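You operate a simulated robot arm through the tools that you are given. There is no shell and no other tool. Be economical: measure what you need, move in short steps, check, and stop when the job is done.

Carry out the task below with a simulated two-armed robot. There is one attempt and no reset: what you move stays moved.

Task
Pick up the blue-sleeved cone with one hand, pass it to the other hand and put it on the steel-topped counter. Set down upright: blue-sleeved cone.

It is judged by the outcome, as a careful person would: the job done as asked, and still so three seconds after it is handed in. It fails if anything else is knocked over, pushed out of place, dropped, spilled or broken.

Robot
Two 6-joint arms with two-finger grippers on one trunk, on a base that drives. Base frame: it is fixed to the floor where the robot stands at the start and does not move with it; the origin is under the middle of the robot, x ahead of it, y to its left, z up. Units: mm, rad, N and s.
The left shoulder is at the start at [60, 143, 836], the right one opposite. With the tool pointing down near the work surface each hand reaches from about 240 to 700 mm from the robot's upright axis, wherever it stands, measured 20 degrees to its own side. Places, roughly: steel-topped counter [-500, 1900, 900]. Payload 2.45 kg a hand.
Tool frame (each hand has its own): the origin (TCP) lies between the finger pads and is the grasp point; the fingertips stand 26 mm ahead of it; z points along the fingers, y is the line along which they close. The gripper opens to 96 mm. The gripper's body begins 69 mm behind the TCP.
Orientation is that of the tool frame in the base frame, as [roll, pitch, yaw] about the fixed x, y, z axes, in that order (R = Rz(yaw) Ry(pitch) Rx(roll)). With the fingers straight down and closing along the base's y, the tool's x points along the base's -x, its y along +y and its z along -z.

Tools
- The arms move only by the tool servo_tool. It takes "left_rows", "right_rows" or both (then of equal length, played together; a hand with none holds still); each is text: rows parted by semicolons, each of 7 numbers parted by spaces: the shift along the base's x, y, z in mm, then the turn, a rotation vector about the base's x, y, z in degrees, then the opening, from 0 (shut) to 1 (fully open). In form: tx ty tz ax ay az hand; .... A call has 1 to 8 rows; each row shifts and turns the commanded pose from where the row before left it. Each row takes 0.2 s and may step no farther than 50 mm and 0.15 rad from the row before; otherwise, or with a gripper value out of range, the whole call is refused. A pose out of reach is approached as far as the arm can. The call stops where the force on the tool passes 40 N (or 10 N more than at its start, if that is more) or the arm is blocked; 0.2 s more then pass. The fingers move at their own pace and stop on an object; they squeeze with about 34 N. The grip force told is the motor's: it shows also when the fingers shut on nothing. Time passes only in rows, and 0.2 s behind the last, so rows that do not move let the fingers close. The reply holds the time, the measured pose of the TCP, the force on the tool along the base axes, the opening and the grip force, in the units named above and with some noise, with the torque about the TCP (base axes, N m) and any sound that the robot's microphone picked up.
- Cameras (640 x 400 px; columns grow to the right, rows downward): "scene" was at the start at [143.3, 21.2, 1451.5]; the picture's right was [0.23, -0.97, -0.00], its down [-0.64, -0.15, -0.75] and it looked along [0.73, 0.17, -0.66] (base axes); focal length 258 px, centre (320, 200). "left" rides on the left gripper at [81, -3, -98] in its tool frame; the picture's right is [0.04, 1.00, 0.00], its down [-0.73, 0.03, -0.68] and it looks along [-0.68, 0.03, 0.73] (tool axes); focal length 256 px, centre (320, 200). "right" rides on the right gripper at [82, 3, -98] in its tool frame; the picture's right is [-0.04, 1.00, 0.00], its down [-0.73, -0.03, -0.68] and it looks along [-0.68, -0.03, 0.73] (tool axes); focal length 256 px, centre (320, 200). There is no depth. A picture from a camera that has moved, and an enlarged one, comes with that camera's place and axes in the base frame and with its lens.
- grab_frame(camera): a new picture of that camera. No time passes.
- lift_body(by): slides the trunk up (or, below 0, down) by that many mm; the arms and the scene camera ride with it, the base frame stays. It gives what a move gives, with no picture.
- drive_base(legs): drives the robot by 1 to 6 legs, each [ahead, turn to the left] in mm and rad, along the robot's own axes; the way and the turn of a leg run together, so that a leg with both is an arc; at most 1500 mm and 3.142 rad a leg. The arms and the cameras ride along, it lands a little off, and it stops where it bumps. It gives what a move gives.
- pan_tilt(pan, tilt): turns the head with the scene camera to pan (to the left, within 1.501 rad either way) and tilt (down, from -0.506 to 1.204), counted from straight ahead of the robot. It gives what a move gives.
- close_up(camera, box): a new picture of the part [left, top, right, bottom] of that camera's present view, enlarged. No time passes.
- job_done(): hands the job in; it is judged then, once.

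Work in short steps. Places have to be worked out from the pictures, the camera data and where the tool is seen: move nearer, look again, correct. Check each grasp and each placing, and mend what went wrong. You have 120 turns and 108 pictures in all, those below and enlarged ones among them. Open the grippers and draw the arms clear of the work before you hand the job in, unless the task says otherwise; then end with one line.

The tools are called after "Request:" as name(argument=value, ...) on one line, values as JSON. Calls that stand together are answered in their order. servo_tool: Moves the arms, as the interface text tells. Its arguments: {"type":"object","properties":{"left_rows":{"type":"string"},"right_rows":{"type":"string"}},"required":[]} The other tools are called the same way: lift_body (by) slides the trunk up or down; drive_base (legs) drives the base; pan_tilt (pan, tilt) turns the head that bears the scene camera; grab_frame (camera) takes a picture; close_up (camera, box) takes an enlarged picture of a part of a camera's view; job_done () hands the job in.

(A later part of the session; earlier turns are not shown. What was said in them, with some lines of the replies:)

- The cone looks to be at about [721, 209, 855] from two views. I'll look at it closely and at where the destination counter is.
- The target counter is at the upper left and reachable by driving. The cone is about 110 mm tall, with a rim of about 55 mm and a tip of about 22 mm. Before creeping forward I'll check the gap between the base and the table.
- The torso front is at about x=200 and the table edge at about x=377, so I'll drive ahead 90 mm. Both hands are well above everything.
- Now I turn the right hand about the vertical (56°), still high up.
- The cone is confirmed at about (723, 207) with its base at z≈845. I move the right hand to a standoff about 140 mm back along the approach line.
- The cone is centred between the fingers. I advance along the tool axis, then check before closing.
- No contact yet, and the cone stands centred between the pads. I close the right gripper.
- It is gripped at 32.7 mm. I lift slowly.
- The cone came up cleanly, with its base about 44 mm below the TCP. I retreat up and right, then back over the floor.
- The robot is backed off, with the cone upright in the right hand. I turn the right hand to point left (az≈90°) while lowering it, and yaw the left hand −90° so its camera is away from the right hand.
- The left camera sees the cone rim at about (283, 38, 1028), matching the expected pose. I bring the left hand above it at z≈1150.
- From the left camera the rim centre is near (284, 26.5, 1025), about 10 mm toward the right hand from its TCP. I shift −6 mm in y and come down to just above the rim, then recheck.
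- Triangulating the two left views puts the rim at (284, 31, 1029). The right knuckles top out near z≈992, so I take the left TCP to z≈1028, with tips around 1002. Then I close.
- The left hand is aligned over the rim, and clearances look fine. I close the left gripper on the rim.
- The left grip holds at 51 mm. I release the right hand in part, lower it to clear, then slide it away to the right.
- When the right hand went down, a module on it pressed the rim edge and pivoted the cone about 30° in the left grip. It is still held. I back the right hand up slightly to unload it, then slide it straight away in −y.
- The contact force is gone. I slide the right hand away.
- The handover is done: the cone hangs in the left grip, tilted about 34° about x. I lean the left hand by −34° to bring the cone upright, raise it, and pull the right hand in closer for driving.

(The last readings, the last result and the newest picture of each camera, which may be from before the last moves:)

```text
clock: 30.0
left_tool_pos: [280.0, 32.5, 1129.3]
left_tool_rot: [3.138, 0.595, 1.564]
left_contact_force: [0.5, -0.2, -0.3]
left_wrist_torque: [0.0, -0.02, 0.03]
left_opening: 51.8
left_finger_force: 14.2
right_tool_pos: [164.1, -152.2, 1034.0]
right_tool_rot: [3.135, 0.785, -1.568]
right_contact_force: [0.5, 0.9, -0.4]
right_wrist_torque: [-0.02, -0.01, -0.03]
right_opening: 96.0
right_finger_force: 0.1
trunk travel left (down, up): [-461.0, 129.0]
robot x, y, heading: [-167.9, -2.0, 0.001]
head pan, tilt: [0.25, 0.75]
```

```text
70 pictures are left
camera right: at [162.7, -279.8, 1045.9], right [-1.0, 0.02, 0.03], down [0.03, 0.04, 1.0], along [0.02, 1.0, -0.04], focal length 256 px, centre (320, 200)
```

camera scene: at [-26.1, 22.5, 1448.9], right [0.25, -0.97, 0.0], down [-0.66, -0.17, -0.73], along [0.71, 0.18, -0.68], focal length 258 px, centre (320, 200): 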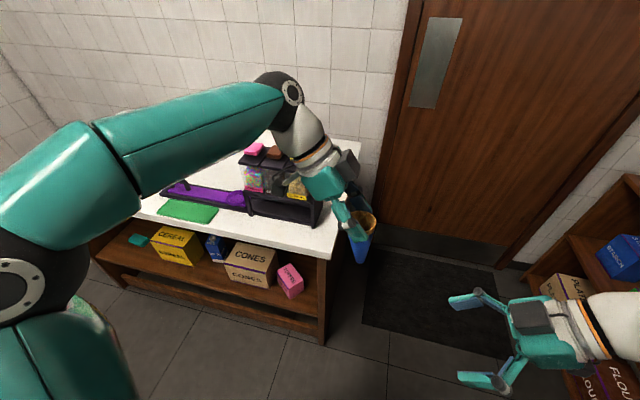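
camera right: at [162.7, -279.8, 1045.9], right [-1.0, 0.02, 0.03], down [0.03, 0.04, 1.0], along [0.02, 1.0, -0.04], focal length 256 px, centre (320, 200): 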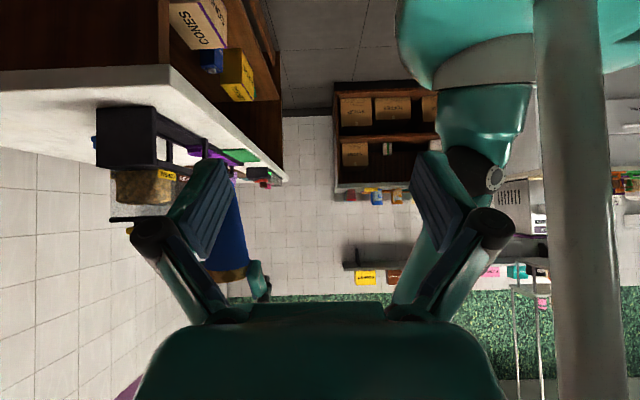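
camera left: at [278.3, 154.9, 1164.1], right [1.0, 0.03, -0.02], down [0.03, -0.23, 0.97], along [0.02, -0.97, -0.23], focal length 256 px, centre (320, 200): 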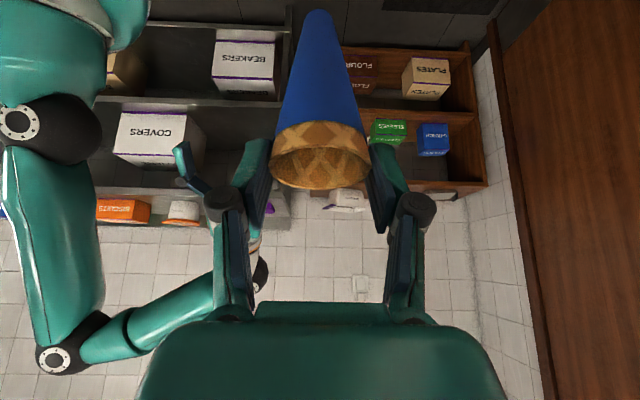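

The cone looks nearly upright. I zoom in to measure its residual tilt.

Request:
close_up(camera="scene", box=[320, 190, 400, 280])

Request:
servo_tool(right_rows="0 -40 0 0 0 0 1;0 -40 0 0 0 0 1;0 -20 0 0 0 0 1")

Request:
grab_frame(camera="right")

```text
4.44 times, centred on (360, 235) of scene
camera zoom: at [-26.1, 22.5, 1448.9], right [0.25, -0.97, 0.0], down [-0.66, -0.17, -0.73], along [0.71, 0.18, -0.68], focal length 1146 px, centre (142, 44)
```

zoom: 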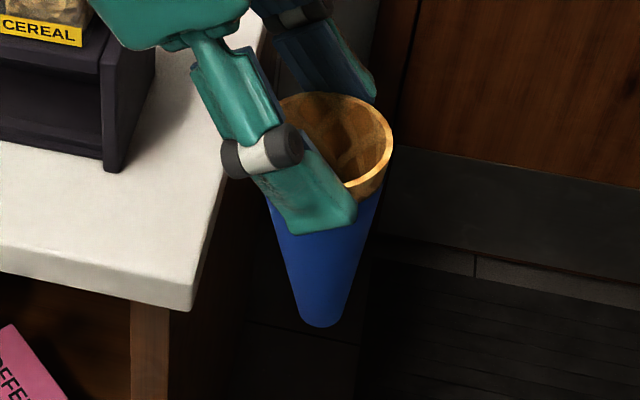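

```text
clock: 30.8
left_tool_pos: [280.5, 33.6, 1128.0]
left_tool_rot: [3.139, 0.594, 1.566]
left_contact_force: [0.7, -0.3, 0.1]
left_wrist_torque: [0.02, 0.01, 0.02]
left_opening: 51.6
left_finger_force: 14.4
right_tool_pos: [165.4, -252.8, 1034.8]
right_tool_rot: [3.136, 0.785, -1.569]
right_contact_force: [-0.2, -1.0, 0.8]
right_wrist_torque: [0.01, -0.01, -0.02]
right_opening: 95.9
right_finger_force: 0.1
trunk travel left (down, up): [-461.0, 129.0]
robot x, y, heading: [-165.5, 3.7, -0.0]
head pan, tilt: [0.25, 0.75]
```

```text
68 pictures are left
camera right: at [163.2, -380.5, 1045.8], right [-1.0, 0.02, 0.03], down [0.03, 0.04, 1.0], along [0.02, 1.0, -0.04], focal length 256 px, centre (320, 200)
```

right: 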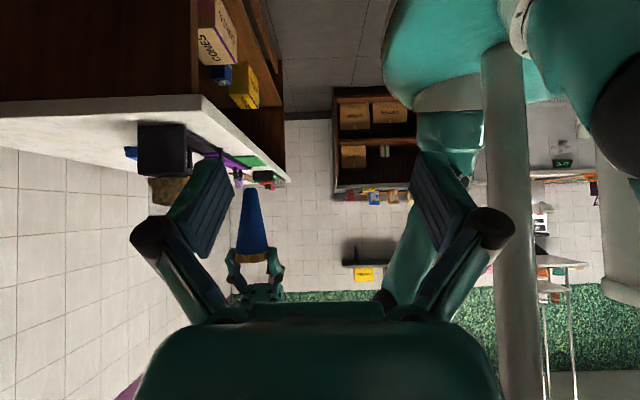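

The cone is upright within about 3°. I now turn left in place to face the steel counter and look.

Request:
drive_base(legs=[[0, 1.571]])

Request:
pan_tilt(pan=0.0, tilt=0.5)

Request:
grab_frame(camera="scene")

```text
clock: 35.2
left_tool_pos: [-170.3, 456.0, 1128.7]
left_tool_rot: [3.137, 0.595, 3.065]
left_contact_force: [-0.1, -0.2, 0.7]
left_wrist_torque: [0.03, -0.01, 0.01]
left_opening: 51.9
left_finger_force: 14.7
right_tool_pos: [105.5, 321.6, 1036.0]
right_tool_rot: [3.136, 0.781, -0.063]
right_contact_force: [0.2, 1.3, 0.5]
right_wrist_torque: [0.0, 0.01, 0.0]
right_opening: 95.9
right_finger_force: 0.1
trunk travel left (down, up): [-461.0, 129.0]
robot x, y, heading: [-118.5, -0.3, 1.515]
head pan, tilt: [0.25, 0.75]
stopped in leg 1: the robot was blocked; the commanded pose is now the measured one
```

```text
clock: 36.0
left_tool_pos: [-168.7, 455.6, 1128.9]
left_tool_rot: [3.139, 0.593, 3.066]
left_contact_force: [0.3, -0.1, -0.7]
left_wrist_torque: [-0.02, -0.02, -0.05]
left_opening: 51.5
left_finger_force: 13.7
right_tool_pos: [107.3, 320.3, 1035.0]
right_tool_rot: [3.135, 0.784, -0.066]
right_contact_force: [-0.2, 0.5, 0.7]
right_wrist_torque: [0.01, -0.01, -0.01]
right_opening: 96.2
right_finger_force: 0.2
trunk travel left (down, up): [-461.0, 129.0]
robot x, y, heading: [-115.7, -2.3, 1.515]
head pan, tilt: [0.0, 0.499]
```

```text
67 pictures are left
camera scene: at [-107.0, 154.7, 1470.7], right [1.0, -0.06, 0.0], down [-0.03, -0.48, -0.88], along [0.05, 0.88, -0.48], focal length 258 px, centre (320, 200)
```

scene: 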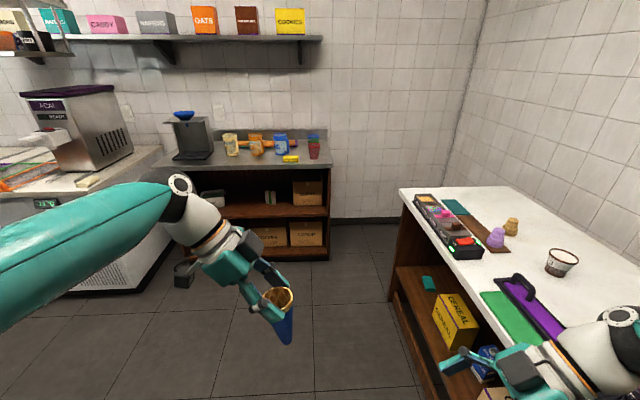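

The base was blocked near the end of the turn. I look around for what it touched.

Request:
pan_tilt(pan=1.5, tilt=0.9)

Request:
grab_frame(camera="scene")

Request:
pan_tilt(pan=-1.5, tilt=0.9)

Request:
grab_frame(camera="scene")

Request:
grab_frame(camera="right")

```text
clock: 37.6
left_tool_pos: [-167.5, 455.5, 1129.8]
left_tool_rot: [3.139, 0.594, 3.067]
left_contact_force: [-0.3, 0.5, -0.6]
left_wrist_torque: [0.01, -0.02, 0.02]
left_opening: 51.7
left_finger_force: 13.7
right_tool_pos: [106.7, 320.4, 1034.0]
right_tool_rot: [3.136, 0.785, -0.065]
right_contact_force: [0.5, 0.4, -0.2]
right_wrist_torque: [-0.02, 0.03, -0.03]
right_opening: 95.9
right_finger_force: 0.0
trunk travel left (down, up): [-461.0, 129.0]
robot x, y, heading: [-116.6, -0.5, 1.513]
head pan, tilt: [1.499, 0.901]
```

```text
66 pictures are left
camera scene: at [-186.8, 73.5, 1437.0], right [0.13, 0.99, 0.0], down [0.78, -0.1, -0.62], along [-0.62, 0.08, -0.78], focal length 258 px, centre (320, 200)
```

scene: 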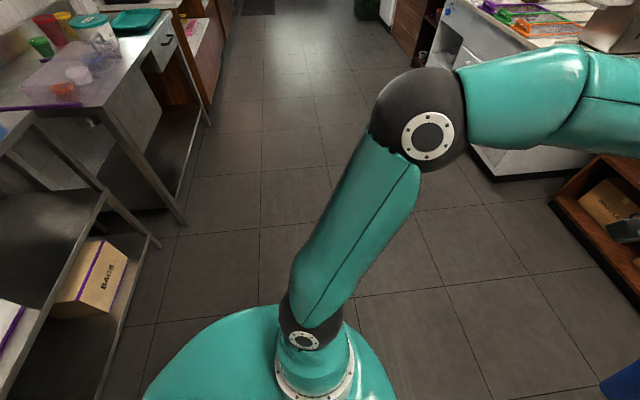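

```text
clock: 40.2
left_tool_pos: [-167.4, 455.5, 1129.1]
left_tool_rot: [3.137, 0.593, 3.066]
left_contact_force: [-0.1, 0.1, 0.0]
left_wrist_torque: [-0.03, 0.01, -0.01]
left_opening: 51.6
left_finger_force: 14.2
right_tool_pos: [108.2, 319.9, 1035.0]
right_tool_rot: [3.133, 0.786, -0.066]
right_contact_force: [0.1, 0.6, -0.6]
right_wrist_torque: [-0.03, 0.01, 0.02]
right_opening: 96.1
right_finger_force: 0.0
trunk travel left (down, up): [-461.0, 129.0]
robot x, y, heading: [-116.1, -1.3, 1.512]
head pan, tilt: [-1.499, 0.901]
```

```text
65 pictures are left
camera scene: at [-36.4, 64.9, 1437.0], right [0.01, -1.0, 0.0], down [-0.78, -0.01, -0.62], along [0.62, 0.01, -0.78], focal length 258 px, centre (320, 200)
```

scene: 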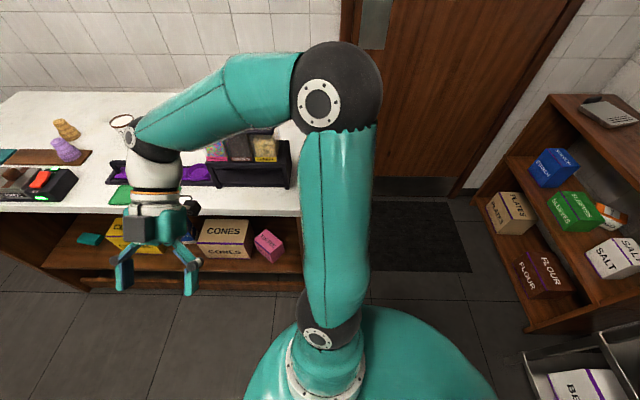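

```text
64 pictures are left
camera right: at [236.2, 309.2, 1046.8], right [-0.09, -1.0, 0.03], down [-0.04, 0.04, 1.0], along [-1.0, 0.09, -0.04], focal length 256 px, centre (320, 200)
```

right: 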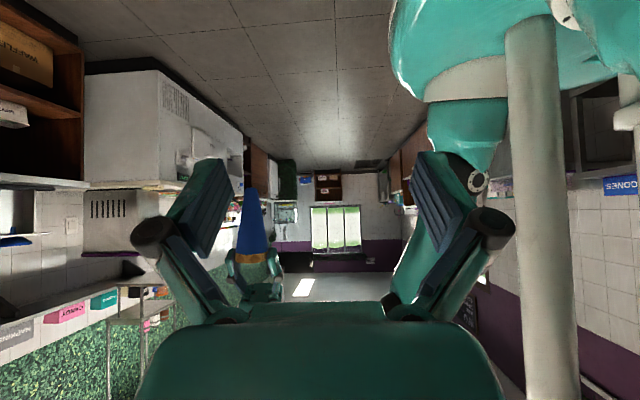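

The right elbow sticks out over the worktable near the dispensers, and it may be what got blocked. The dispensers appear unmoved. I raise the trunk for clearance before re-tucking the right arm.

Request:
lift_body(by=110)

Request:
close_up(camera="scene", box=[100, 20, 420, 260])

```text
clock: 41.6
left_tool_pos: [-167.3, 456.0, 1239.8]
left_tool_rot: [3.138, 0.594, 3.066]
left_contact_force: [0.3, 0.6, 0.4]
left_wrist_torque: [-0.01, -0.02, 0.01]
left_opening: 51.7
left_finger_force: 13.8
right_tool_pos: [108.1, 320.1, 1143.9]
right_tool_rot: [3.135, 0.786, -0.066]
right_contact_force: [-0.7, -0.1, 0.4]
right_wrist_torque: [0.03, -0.01, -0.01]
right_opening: 96.3
right_finger_force: 0.1
trunk travel left (down, up): [-571.0, 19.0]
robot x, y, heading: [-114.3, 0.6, 1.513]
head pan, tilt: [-1.499, 0.901]
```

```text
1.67 times, centred on (260, 140) of scene
camera zoom: at [-36.4, 65.0, 1546.9], right [0.01, -1.0, 0.0], down [-0.78, -0.01, -0.62], along [0.62, 0.01, -0.78], focal length 430 px, centre (420, 300)
```

zoom: 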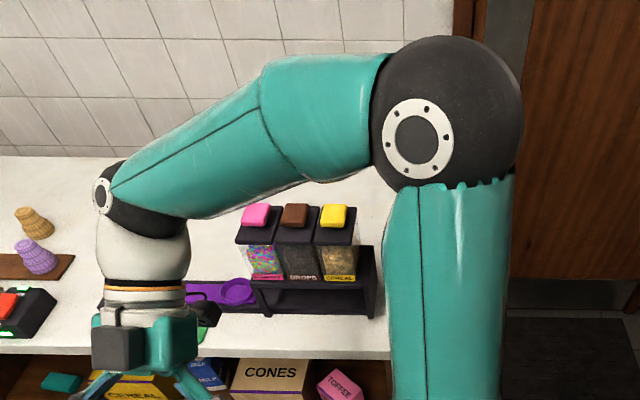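

The dispensers are intact at their old spot. Now I re-tuck the right hand: back to fingers down, then unwind the yaw.

Request:
servo_tool(right_rows="0 0 0 -0.43 -7.49 0 1;0 0 0 -0.43 -7.49 0 1;0 0 0 -0.43 -7.49 0 1;0 0 0 -0.43 -7.49 0 1;0 0 0 -0.43 -7.49 0 1;0 0 0 -0.43 -7.49 0 1;0 0 0 0 0 -8.3 1;0 0 0 0 0 -8.3 1")

Request:
servo_tool(right_rows="0 0 0 0 0 -8.3 1;0 0 0 0 0 -8.3 1;0 0 0 0 0 -8.3 1;0 0 0 0 0 -8.3 1;0 0 0 0 0 -8.3 1;0 0 0 0 0 -8.3 1;0 0 0 0 0 -8.3 1;0 0 0 0 0 -8.3 1")

Request:
grab_frame(camera="scene")

```text
clock: 43.4
left_tool_pos: [-167.5, 455.5, 1240.3]
left_tool_rot: [3.139, 0.593, 3.066]
left_contact_force: [-0.9, 0.1, -0.5]
left_wrist_torque: [0.03, -0.03, 0.0]
left_opening: 51.6
left_finger_force: 13.7
right_tool_pos: [109.0, 320.5, 1144.3]
right_tool_rot: [-3.141, -0.001, -0.356]
right_contact_force: [0.1, -0.4, -0.8]
right_wrist_torque: [0.01, 0.02, 0.05]
right_opening: 96.0
right_finger_force: 0.1
trunk travel left (down, up): [-571.0, 19.0]
robot x, y, heading: [-110.7, -2.7, 1.515]
head pan, tilt: [-1.499, 0.901]
```

```text
clock: 45.2
left_tool_pos: [-168.1, 455.1, 1238.3]
left_tool_rot: [3.138, 0.593, 3.066]
left_contact_force: [0.7, -0.7, -0.3]
left_wrist_torque: [-0.04, -0.04, -0.01]
left_opening: 51.7
left_finger_force: 13.5
right_tool_pos: [110.5, 320.9, 1144.2]
right_tool_rot: [3.141, -0.002, -1.515]
right_contact_force: [-0.2, -0.2, 1.4]
right_wrist_torque: [0.03, 0.0, -0.01]
right_opening: 96.0
right_finger_force: 0.1
trunk travel left (down, up): [-571.0, 19.0]
robot x, y, heading: [-116.2, -1.3, 1.514]
head pan, tilt: [-1.499, 0.901]
```

```text
62 pictures are left
camera scene: at [-36.4, 64.9, 1547.0], right [0.01, -1.0, 0.0], down [-0.78, -0.01, -0.62], along [0.62, 0.01, -0.78], focal length 258 px, centre (320, 200)
```

scene: 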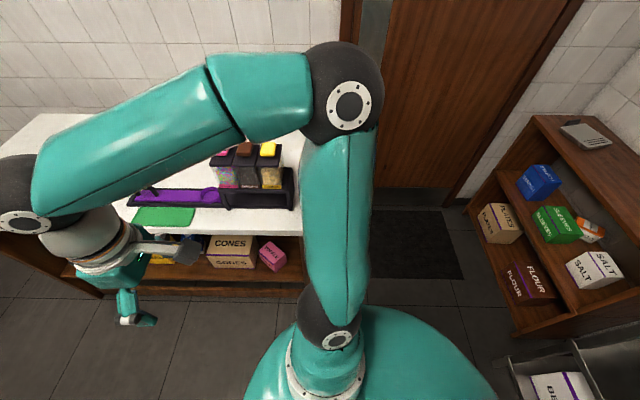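

The right arm is high, with its elbow around z≈1350, well above the table items. I drive forward gently toward the counter.

Request:
drive_base(legs=[[250, 0.0]])

Request:
pan_tilt(pan=-1.5, tilt=1.2)

Request:
grab_frame(camera="scene")

Request:
pan_tilt(pan=0, tilt=0.6)

Request:
grab_frame(camera="scene")

```text
clock: 47.0
left_tool_pos: [-151.9, 706.4, 1237.7]
left_tool_rot: [3.141, 0.594, 3.064]
left_contact_force: [-0.6, -0.1, -0.2]
left_wrist_torque: [-0.03, 0.01, -0.03]
left_opening: 51.3
left_finger_force: 13.9
right_tool_pos: [124.2, 570.3, 1143.7]
right_tool_rot: [3.141, -0.003, -1.518]
right_contact_force: [0.7, 1.1, 0.1]
right_wrist_torque: [-0.05, 0.02, -0.02]
right_opening: 96.1
right_finger_force: 0.1
trunk travel left (down, up): [-571.0, 19.0]
robot x, y, heading: [-99.3, 251.8, 1.51]
head pan, tilt: [-1.499, 0.901]
```

```text
clock: 47.8
left_tool_pos: [-152.3, 704.9, 1240.3]
left_tool_rot: [3.136, 0.594, 3.061]
left_contact_force: [-0.7, 0.3, -0.5]
left_wrist_torque: [0.0, -0.02, -0.01]
left_opening: 51.4
left_finger_force: 14.0
right_tool_pos: [125.1, 569.5, 1145.6]
right_tool_rot: [-3.141, -0.002, -1.517]
right_contact_force: [0.6, -1.1, -0.1]
right_wrist_torque: [-0.01, 0.04, -0.03]
right_opening: 95.9
right_finger_force: 0.0
trunk travel left (down, up): [-571.0, 19.0]
robot x, y, heading: [-101.9, 249.7, 1.509]
head pan, tilt: [-1.499, 1.201]
```

```text
61 pictures are left
camera scene: at [-41.3, 314.2, 1527.2], right [0.01, -1.0, 0.0], down [-0.93, -0.01, -0.36], along [0.36, 0.0, -0.93], focal length 258 px, centre (320, 200)
```

scene: 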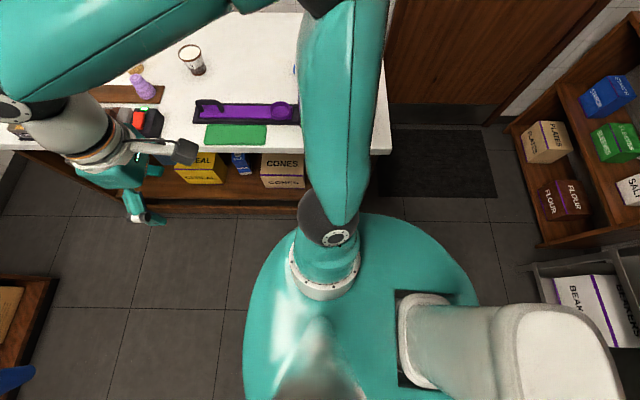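

```text
clock: 49.4
left_tool_pos: [-151.9, 705.8, 1238.7]
left_tool_rot: [3.139, 0.594, 3.06]
left_contact_force: [0.1, -0.4, -0.1]
left_wrist_torque: [0.02, -0.01, -0.01]
left_opening: 51.5
left_finger_force: 13.7
right_tool_pos: [125.6, 570.5, 1146.2]
right_tool_rot: [-3.14, -0.001, -1.517]
right_contact_force: [0.7, 0.8, 0.1]
right_wrist_torque: [0.01, 0.01, -0.02]
right_opening: 96.0
right_finger_force: 0.1
trunk travel left (down, up): [-571.0, 19.0]
robot x, y, heading: [-104.7, 252.2, 1.51]
head pan, tilt: [0.0, 0.6]
```

```text
60 pictures are left
camera scene: at [-91.8, 402.1, 1571.7], right [1.0, -0.06, 0.0], down [-0.04, -0.56, -0.82], along [0.05, 0.82, -0.57], focal length 258 px, centre (320, 200)
```

scene: 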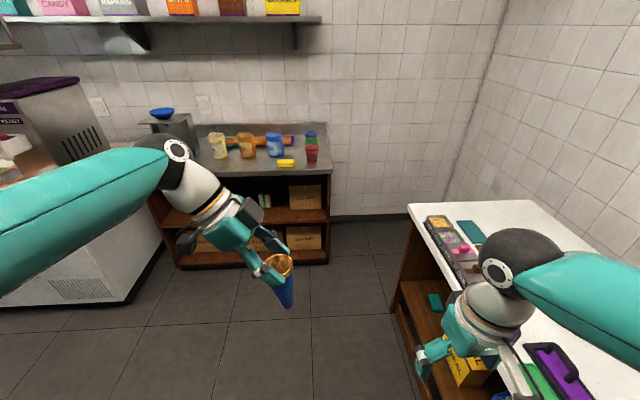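

The way is clear. There's a free spot on the steel counter around (-380, 1690), left of the yellow sponge and in front of the cups. I drive there in stages.

Request:
drive_base(legs=[[0, 0.3], [600, 0]])

Request:
grab_frame(camera="scene")

```text
clock: 53.9
left_tool_pos: [-417.0, 1256.2, 1240.3]
left_tool_rot: [3.139, 0.591, -2.93]
left_contact_force: [-0.5, -0.1, -0.8]
left_wrist_torque: [-0.01, 0.0, 0.0]
left_opening: 51.7
left_finger_force: 13.8
right_tool_pos: [-114.3, 1204.5, 1145.0]
right_tool_rot: [3.14, -0.001, -1.225]
right_contact_force: [0.6, -0.3, 0.5]
right_wrist_torque: [-0.02, -0.02, 0.0]
right_opening: 96.1
right_finger_force: 0.1
trunk travel left (down, up): [-571.0, 19.0]
robot x, y, heading: [-238.0, 836.7, 1.797]
head pan, tilt: [0.0, 0.6]
```

```text
59 pictures are left
camera scene: at [-273.0, 981.4, 1571.7], right [0.97, 0.23, 0.0], down [0.13, -0.55, -0.82], along [-0.19, 0.8, -0.57], focal length 258 px, centre (320, 200)
```

scene: 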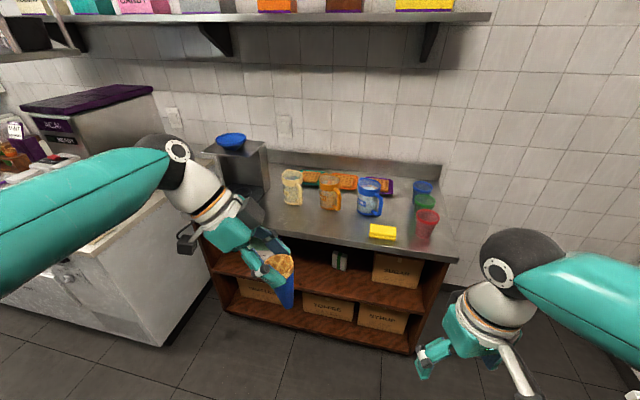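

The view is good. The counter front edge is at y≈1680 and the mugs stand at y≈1867 (x≈-268, -439, -607). The sponge is at (-210, 1763). The free spot is about (-355, 1737), so I approach it.

Request:
drive_base(legs=[[0, -0.135], [400, 0], [0, -0.09]])

Request:
pan_tilt(pan=0.1, tilt=0.85)

Request:
grab_frame(camera="scene")

Request:
grab_frame(camera="left")

```text
clock: 57.6
left_tool_pos: [-355.0, 1682.8, 1239.9]
left_tool_rot: [3.141, 0.593, 3.129]
left_contact_force: [1.1, 0.0, -0.5]
left_wrist_torque: [0.0, 0.02, 0.01]
left_opening: 51.7
left_finger_force: 13.5
right_tool_pos: [-71.6, 1564.5, 1145.3]
right_tool_rot: [-3.141, -0.001, -1.45]
right_contact_force: [-0.7, 0.4, 0.7]
right_wrist_torque: [0.04, 0.03, -0.02]
right_opening: 96.1
right_finger_force: 0.0
trunk travel left (down, up): [-571.0, 19.0]
robot x, y, heading: [-282.1, 1234.1, 1.57]
head pan, tilt: [0.0, 0.6]
```

```text
clock: 58.4
left_tool_pos: [-356.2, 1683.7, 1241.3]
left_tool_rot: [3.136, 0.595, 3.128]
left_contact_force: [0.3, 1.0, -1.0]
left_wrist_torque: [0.01, 0.04, -0.03]
left_opening: 51.8
left_finger_force: 14.1
right_tool_pos: [-71.0, 1565.9, 1146.1]
right_tool_rot: [3.141, -0.001, -1.45]
right_contact_force: [-0.5, 0.3, 0.2]
right_wrist_torque: [-0.02, 0.0, -0.01]
right_opening: 96.1
right_finger_force: 0.1
trunk travel left (down, up): [-571.0, 19.0]
robot x, y, heading: [-277.4, 1231.8, 1.57]
head pan, tilt: [0.099, 0.85]
```

```text
58 pictures are left
camera scene: at [-285.7, 1372.8, 1550.9], right [0.99, 0.1, 0.0], down [0.08, -0.75, -0.66], along [-0.07, 0.66, -0.75], focal length 258 px, centre (320, 200)
```

scene: 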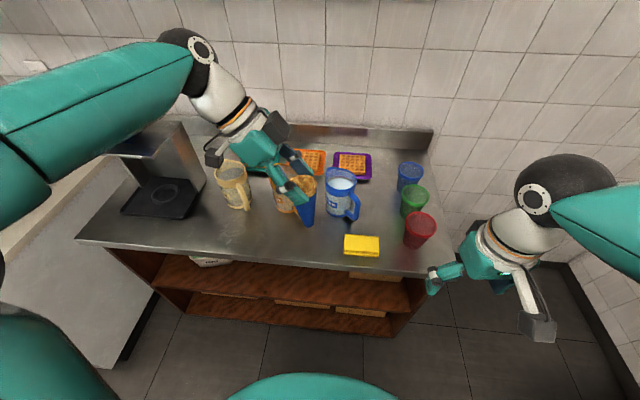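

```text
57 pictures are left
camera left: at [-478.4, 1680.8, 1275.7], right [-0.02, 1.0, -0.02], down [0.23, 0.02, 0.97], along [0.97, 0.01, -0.23], focal length 256 px, centre (320, 200)
```

left: 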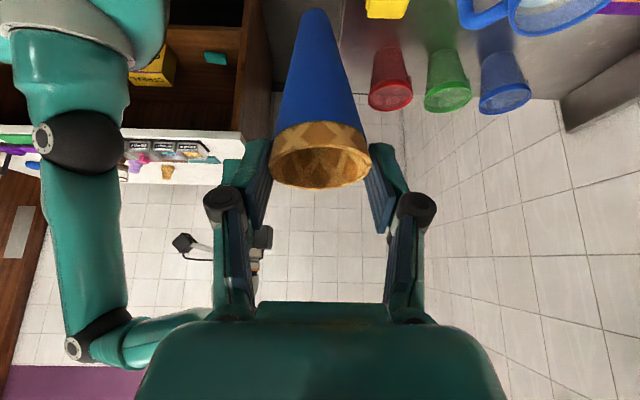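

I'm in front of the free spot. The counter top looks nearer z≈865 and its front edge y≈1730. I check the cone's tilt with zooms before moving over the counter.

Request:
close_up(camera="scene", box=[250, 140, 350, 240])

Request:
grab_frame(camera="right")

```text
4.00 times, centred on (300, 190) of scene
camera zoom: at [-285.7, 1372.8, 1550.9], right [0.99, 0.1, 0.0], down [0.08, -0.75, -0.66], along [-0.07, 0.66, -0.75], focal length 1032 px, centre (400, 240)
```

zoom: 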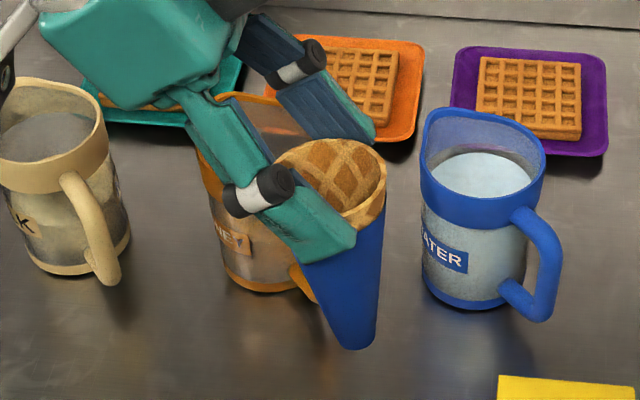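

```text
55 pictures are left
camera right: at [-63.9, 1483.8, 1244.2], right [-1.0, -0.08, 0.0], down [-0.06, 0.73, 0.68], along [-0.05, 0.68, -0.73], focal length 256 px, centre (320, 200)
```

right: 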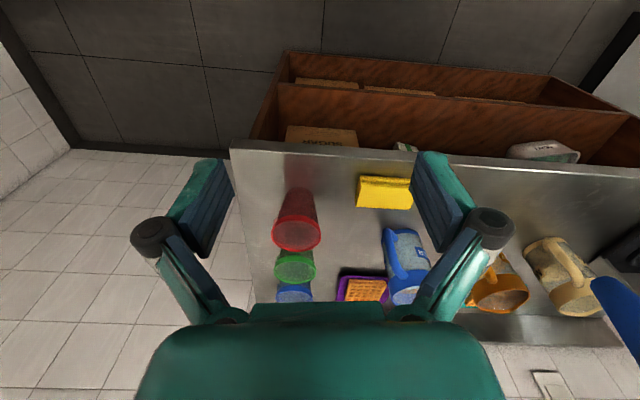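

Counter height is about 865, triangulated from the sponge, and the mugs stand at y≈1920. I correct the 3.3° lean, move out to y≈1795 while high, then lower to leave the cone base about 90 mm above the counter.

Request:
servo_tool(left_rows="0 37 0 0 3.3 0 0;0 37 0 0 0 0 0;0 38 0 0 0 0 0;0 0 -35 0 0 0 0;0 0 -40 0 0 0 0;0 0 -40 0 0 0 0;0 0 -40 0 0 0 0;0 0 0 0 0 0 0")

Request:
grab_frame(camera="scene")

Request:
grab_frame(camera="left")

Request:
grab_frame(camera="right")

```text
clock: 60.2
left_tool_pos: [-355.9, 1795.1, 1082.4]
left_tool_rot: [3.14, 0.535, 3.127]
left_contact_force: [0.4, 0.4, -0.4]
left_wrist_torque: [0.03, -0.03, 0.06]
left_opening: 51.6
left_finger_force: 14.0
right_tool_pos: [-71.2, 1564.5, 1146.4]
right_tool_rot: [-3.141, 0.0, -1.45]
right_contact_force: [-1.7, 0.0, -0.9]
right_wrist_torque: [0.02, 0.02, 0.01]
right_opening: 96.3
right_finger_force: 0.1
trunk travel left (down, up): [-571.0, 19.0]
robot x, y, heading: [-277.2, 1233.1, 1.575]
head pan, tilt: [0.099, 0.85]
```

```text
54 pictures are left
camera scene: at [-285.8, 1372.7, 1550.9], right [0.99, 0.1, 0.0], down [0.08, -0.75, -0.66], along [-0.07, 0.66, -0.75], focal length 258 px, centre (320, 200)
```

scene: 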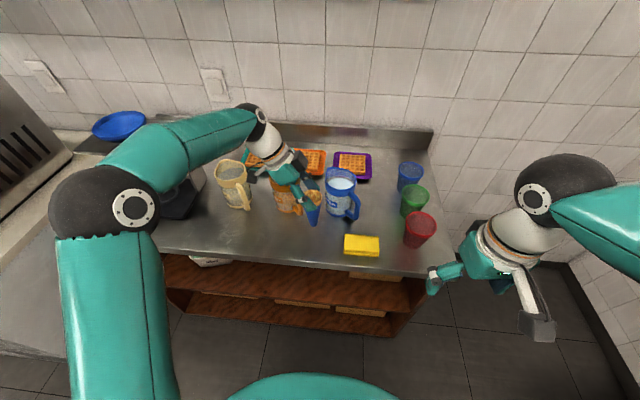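

```text
53 pictures are left
camera left: at [-476.5, 1794.1, 1124.8], right [-0.02, 1.0, -0.02], down [0.28, 0.02, 0.96], along [0.96, 0.02, -0.28], focal length 256 px, centre (320, 200)
```

left: 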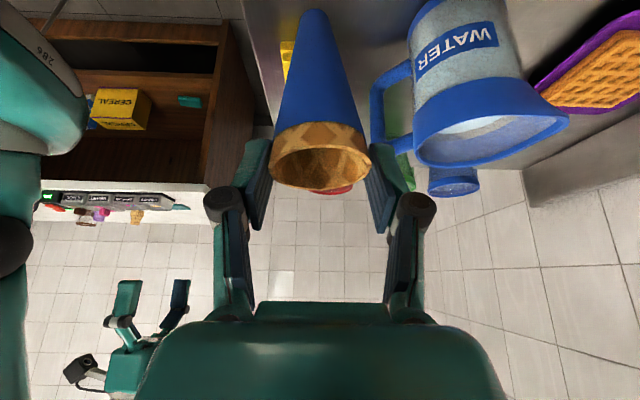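

```text
52 pictures are left
camera right: at [-64.0, 1483.7, 1244.2], right [-1.0, -0.08, 0.0], down [-0.06, 0.73, 0.68], along [-0.05, 0.68, -0.73], focal length 256 px, centre (320, 200)
```

right: 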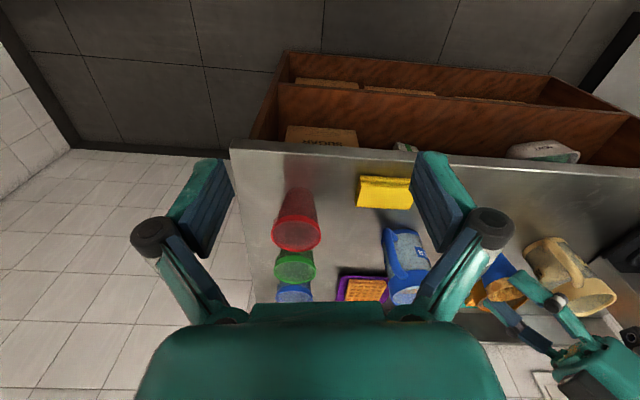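

Clearances to the mugs look fine. I nudge 8 mm toward the front edge and lower another 60 mm, then recheck.

Request:
servo_tool(left_rows="0 -8 -20 0 0 0 0;0 0 -20 0 0 0 0;0 0 -20 0 0 0 0;0 0 0 0 0 0 0")

Request:
close_up(camera="scene", box=[250, 150, 370, 270])

Request:
grab_frame(camera="left")

```text
clock: 61.2
left_tool_pos: [-354.5, 1788.9, 1024.6]
left_tool_rot: [3.14, 0.537, 3.128]
left_contact_force: [0.2, -0.4, -0.2]
left_wrist_torque: [0.0, -0.01, -0.02]
left_opening: 51.6
left_finger_force: 13.8
right_tool_pos: [-71.7, 1565.5, 1146.2]
right_tool_rot: [3.141, 0.001, -1.449]
right_contact_force: [0.5, 0.3, 0.2]
right_wrist_torque: [0.03, -0.04, 0.02]
right_opening: 95.9
right_finger_force: 0.1
trunk travel left (down, up): [-571.0, 19.0]
robot x, y, heading: [-274.9, 1233.7, 1.575]
head pan, tilt: [0.099, 0.85]
```

```text
3.33 times, centred on (310, 210) of scene
camera zoom: at [-285.7, 1372.9, 1550.9], right [0.99, 0.1, 0.0], down [0.08, -0.75, -0.66], along [-0.07, 0.66, -0.75], focal length 860 px, centre (353, 167)
```

zoom: 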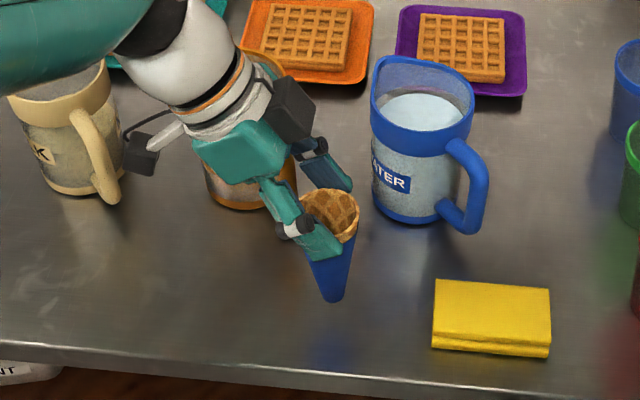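

```text
50 pictures are left
camera left: at [-475.9, 1786.4, 1066.2], right [-0.02, 1.0, -0.02], down [0.28, 0.02, 0.96], along [0.96, 0.01, -0.28], focal length 256 px, centre (320, 200)
```

left: 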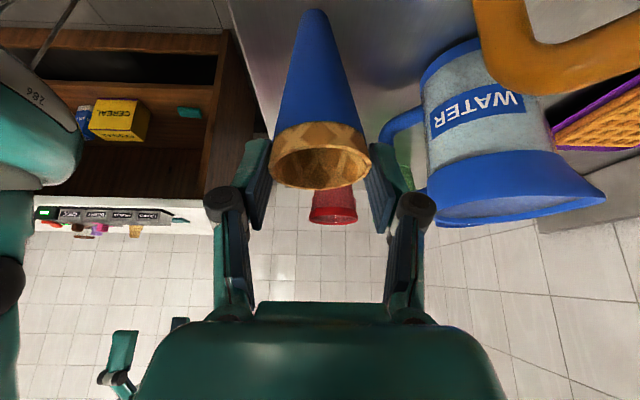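

The cone is upright (base and rim both at x≈-348), and its base is about 35 mm above the counter. I lower it gently.

Request:
servo_tool(left_rows="0 0 -8 0 0 0 0;0 0 -8 0 0 0 0;0 0 -6 0 0 0 0;0 0 -3 0 0 0 0;0 0 0 0 0 0 0")

Request:
close_up(camera="scene", box=[280, 180, 360, 260])

```text
clock: 62.4
left_tool_pos: [-355.7, 1786.9, 1002.1]
left_tool_rot: [3.136, 0.538, 3.127]
left_contact_force: [0.3, 1.1, 11.3]
left_wrist_torque: [0.05, 0.08, 0.0]
left_opening: 51.3
left_finger_force: 14.5
right_tool_pos: [-70.7, 1565.0, 1146.6]
right_tool_rot: [-3.14, 0.0, -1.451]
right_contact_force: [0.6, 0.3, -0.9]
right_wrist_torque: [-0.01, -0.04, 0.01]
right_opening: 96.1
right_finger_force: 0.0
trunk travel left (down, up): [-571.0, 19.0]
robot x, y, heading: [-277.7, 1233.3, 1.569]
head pan, tilt: [0.099, 0.85]
```

```text
5.00 times, centred on (320, 220) of scene
camera zoom: at [-285.7, 1372.0, 1551.1], right [0.99, 0.1, 0.0], down [0.08, -0.75, -0.66], along [-0.07, 0.66, -0.75], focal length 1289 px, centre (320, 100)
```

zoom: 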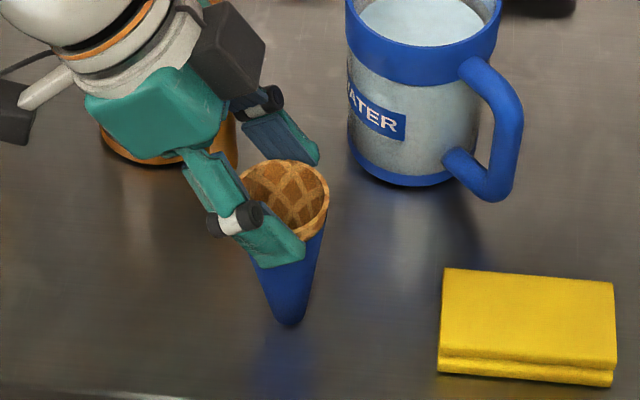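

The cone has touched down (11 N) and is upright. I ease off 2 mm to unload it and check the force before releasing.

Request:
servo_tool(left_rows="0 0 1.5 0 0 0 0;0 0 0 0 0 0 0")

Request:
close_up(camera="left", box=[200, 0, 440, 220])

```text
clock: 63.0
left_tool_pos: [-354.8, 1787.0, 1001.5]
left_tool_rot: [3.141, 0.534, 3.128]
left_contact_force: [0.9, 0.2, 6.4]
left_wrist_torque: [0.06, -0.16, -0.01]
left_opening: 51.6
left_finger_force: 13.9
right_tool_pos: [-70.1, 1565.0, 1146.2]
right_tool_rot: [-3.141, 0.001, -1.45]
right_contact_force: [-0.3, -0.4, -0.3]
right_wrist_torque: [-0.02, 0.03, -0.03]
right_opening: 96.0
right_finger_force: 0.0
trunk travel left (down, up): [-571.0, 19.0]
robot x, y, heading: [-281.7, 1235.9, 1.571]
head pan, tilt: [0.099, 0.85]
```

```text
1.82 times, centred on (320, 110) of left
camera zoom: at [-475.6, 1784.5, 1043.6], right [-0.02, 1.0, -0.02], down [0.28, 0.02, 0.96], along [0.96, 0.01, -0.28], focal length 465 px, centre (320, 364)
```

zoom: 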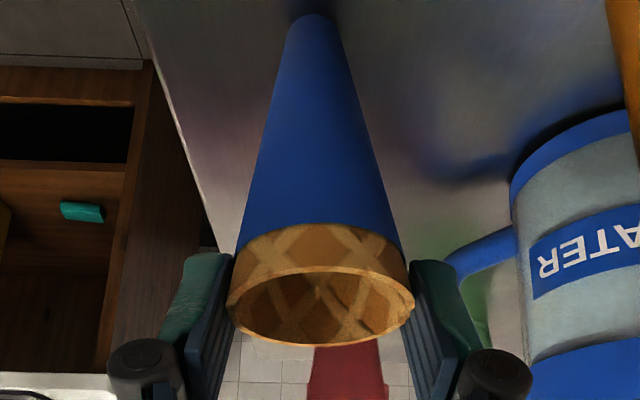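

Light contact, and the cone is upright within about 2°. I release gradually.

Request:
servo_tool(left_rows="0 0 0 0 0 0 0.54;0 0 0 0 0 0 0.56;0 0 0 0 0 0 0.58;0 0 0 0 0 0 0.62;0 0 0 0 0 0 0.68;0 0 0 0 0 0 0.75;0 0 0 0 0 0 0.75")

Request:
close_up(camera="scene", box=[280, 180, 360, 260])

Request:
grab_frame(camera="left")

```text
clock: 64.6
left_tool_pos: [-356.6, 1788.2, 1000.6]
left_tool_rot: [3.14, 0.536, 3.127]
left_contact_force: [0.1, 0.3, -1.2]
left_wrist_torque: [0.0, -0.02, 0.02]
left_opening: 72.2
left_finger_force: 0.1
right_tool_pos: [-70.7, 1565.0, 1145.7]
right_tool_rot: [-3.141, -0.001, -1.449]
right_contact_force: [0.2, 1.1, 0.1]
right_wrist_torque: [0.0, 0.01, 0.01]
right_opening: 96.1
right_finger_force: 0.0
trunk travel left (down, up): [-571.0, 19.0]
robot x, y, heading: [-279.5, 1234.9, 1.578]
head pan, tilt: [0.099, 0.85]
```

```text
5.00 times, centred on (320, 220) of scene
camera zoom: at [-285.8, 1373.1, 1550.8], right [0.99, 0.1, 0.0], down [0.08, -0.75, -0.66], along [-0.07, 0.66, -0.75], focal length 1289 px, centre (320, 100)
```

zoom: 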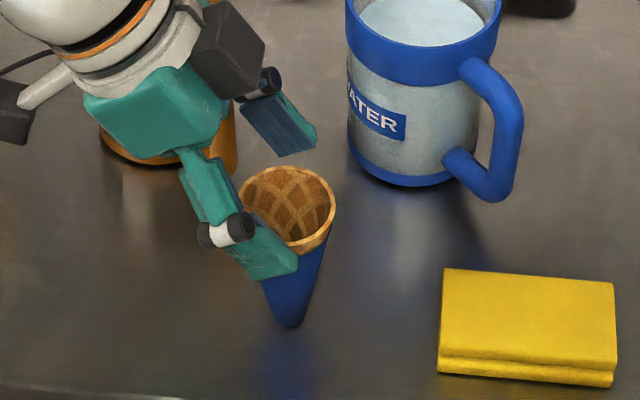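

```text
46 pictures are left
camera left: at [-475.9, 1785.0, 1043.7], right [-0.02, 1.0, -0.02], down [0.28, 0.02, 0.96], along [0.96, 0.01, -0.28], focal length 256 px, centre (320, 200)
```

left: 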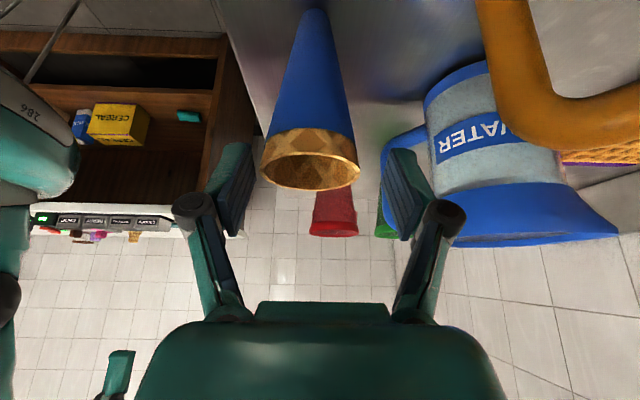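

The cone stands free. I retreat the left hand up along its own axis.

Request:
servo_tool(left_rows="-5 0 8.6 0 0 0 0.75;-8 0 13 0 0 0 0.75;-10 0 18 0 0 0 0.75;-12 0 25 0 0 0 0.75;0 0 40 0 0 0 0.75;0 0 40 0 0 0 0.75;0 -30 35 0 0 0 0.75;0 -40 0 0 0 0 0.75")

Request:
grab_frame(camera="scene")

Request:
close_up(camera="scene", box=[260, 160, 380, 260])

```text
clock: 66.4
left_tool_pos: [-392.4, 1719.3, 1184.1]
left_tool_rot: [3.142, 0.537, 3.128]
left_contact_force: [0.0, 0.5, 0.7]
left_wrist_torque: [0.03, -0.02, 0.01]
left_opening: 71.8
left_finger_force: 0.0
right_tool_pos: [-72.9, 1565.7, 1145.8]
right_tool_rot: [-3.14, 0.0, -1.451]
right_contact_force: [-0.5, -0.7, -0.2]
right_wrist_torque: [0.0, 0.02, -0.03]
right_opening: 95.9
right_finger_force: 0.1
trunk travel left (down, up): [-571.0, 19.0]
robot x, y, heading: [-278.4, 1229.2, 1.576]
head pan, tilt: [0.099, 0.85]
```

```text
45 pictures are left
camera scene: at [-286.1, 1371.8, 1551.0], right [0.99, 0.1, 0.0], down [0.08, -0.75, -0.66], along [-0.07, 0.66, -0.75], focal length 258 px, centre (320, 200)
```

scene: 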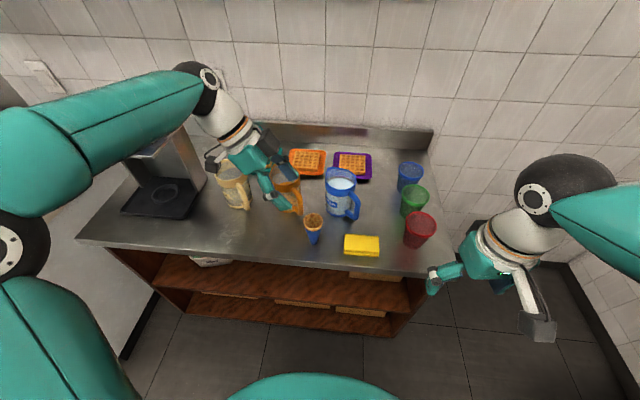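

```text
4.00 times, centred on (320, 210) of scene
camera zoom: at [-286.1, 1371.8, 1551.0], right [0.99, 0.1, 0.0], down [0.08, -0.75, -0.66], along [-0.07, 0.66, -0.75], focal length 1032 px, centre (320, 160)
```

zoom: 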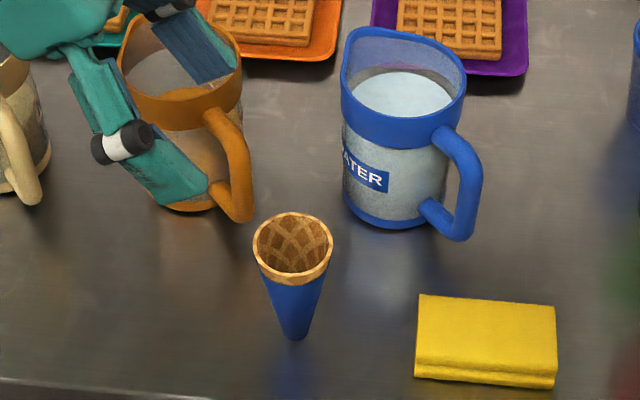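

The cone stands upright and alone, with the mugs and sponge undisturbed. I draw the left hand back clear of the counter and open it, then check that the cone stays put.

Request:
servo_tool(left_rows="0 -40 20 0 0 0 1;0 -40 20 0 0 0 1;0 -40 0 0 0 0 1;0 -30 0 0 0 0 1;0 0 0 0 0 0 1;0 0 0 0 0 0 1")

Request:
grab_frame(camera="scene")

```text
clock: 67.8
left_tool_pos: [-392.0, 1566.5, 1224.4]
left_tool_rot: [3.139, 0.537, 3.127]
left_contact_force: [-0.3, -1.0, -0.9]
left_wrist_torque: [0.01, 0.0, 0.01]
left_opening: 96.2
left_finger_force: 0.1
right_tool_pos: [-72.2, 1564.4, 1145.6]
right_tool_rot: [-3.141, 0.0, -1.45]
right_contact_force: [0.2, 0.4, 0.1]
right_wrist_torque: [-0.01, 0.0, 0.03]
right_opening: 96.0
right_finger_force: 0.0
trunk travel left (down, up): [-571.0, 19.0]
robot x, y, heading: [-278.9, 1226.3, 1.576]
head pan, tilt: [0.099, 0.85]
```

```text
43 pictures are left
camera scene: at [-285.8, 1372.0, 1550.9], right [0.99, 0.1, 0.0], down [0.08, -0.75, -0.66], along [-0.07, 0.66, -0.75], focal length 258 px, centre (320, 200)
```

scene: 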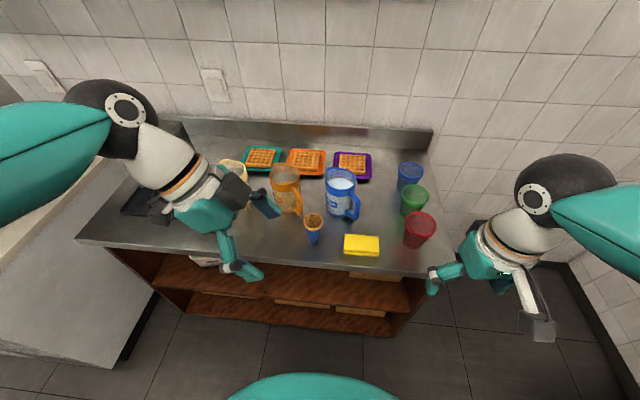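

The cone is stable and upright, and both hands are open and clear, so I hand in the job.

Request:
job_done()

```text
The job is handed in.
```

The blue-sleeved cone was picked up with the right hand, passed to the left, and now stands upright on the steel-topped counter with both hands open and clear. The base was blocked once while turning; I didn't find what it touched, and nothing I could see had moved.
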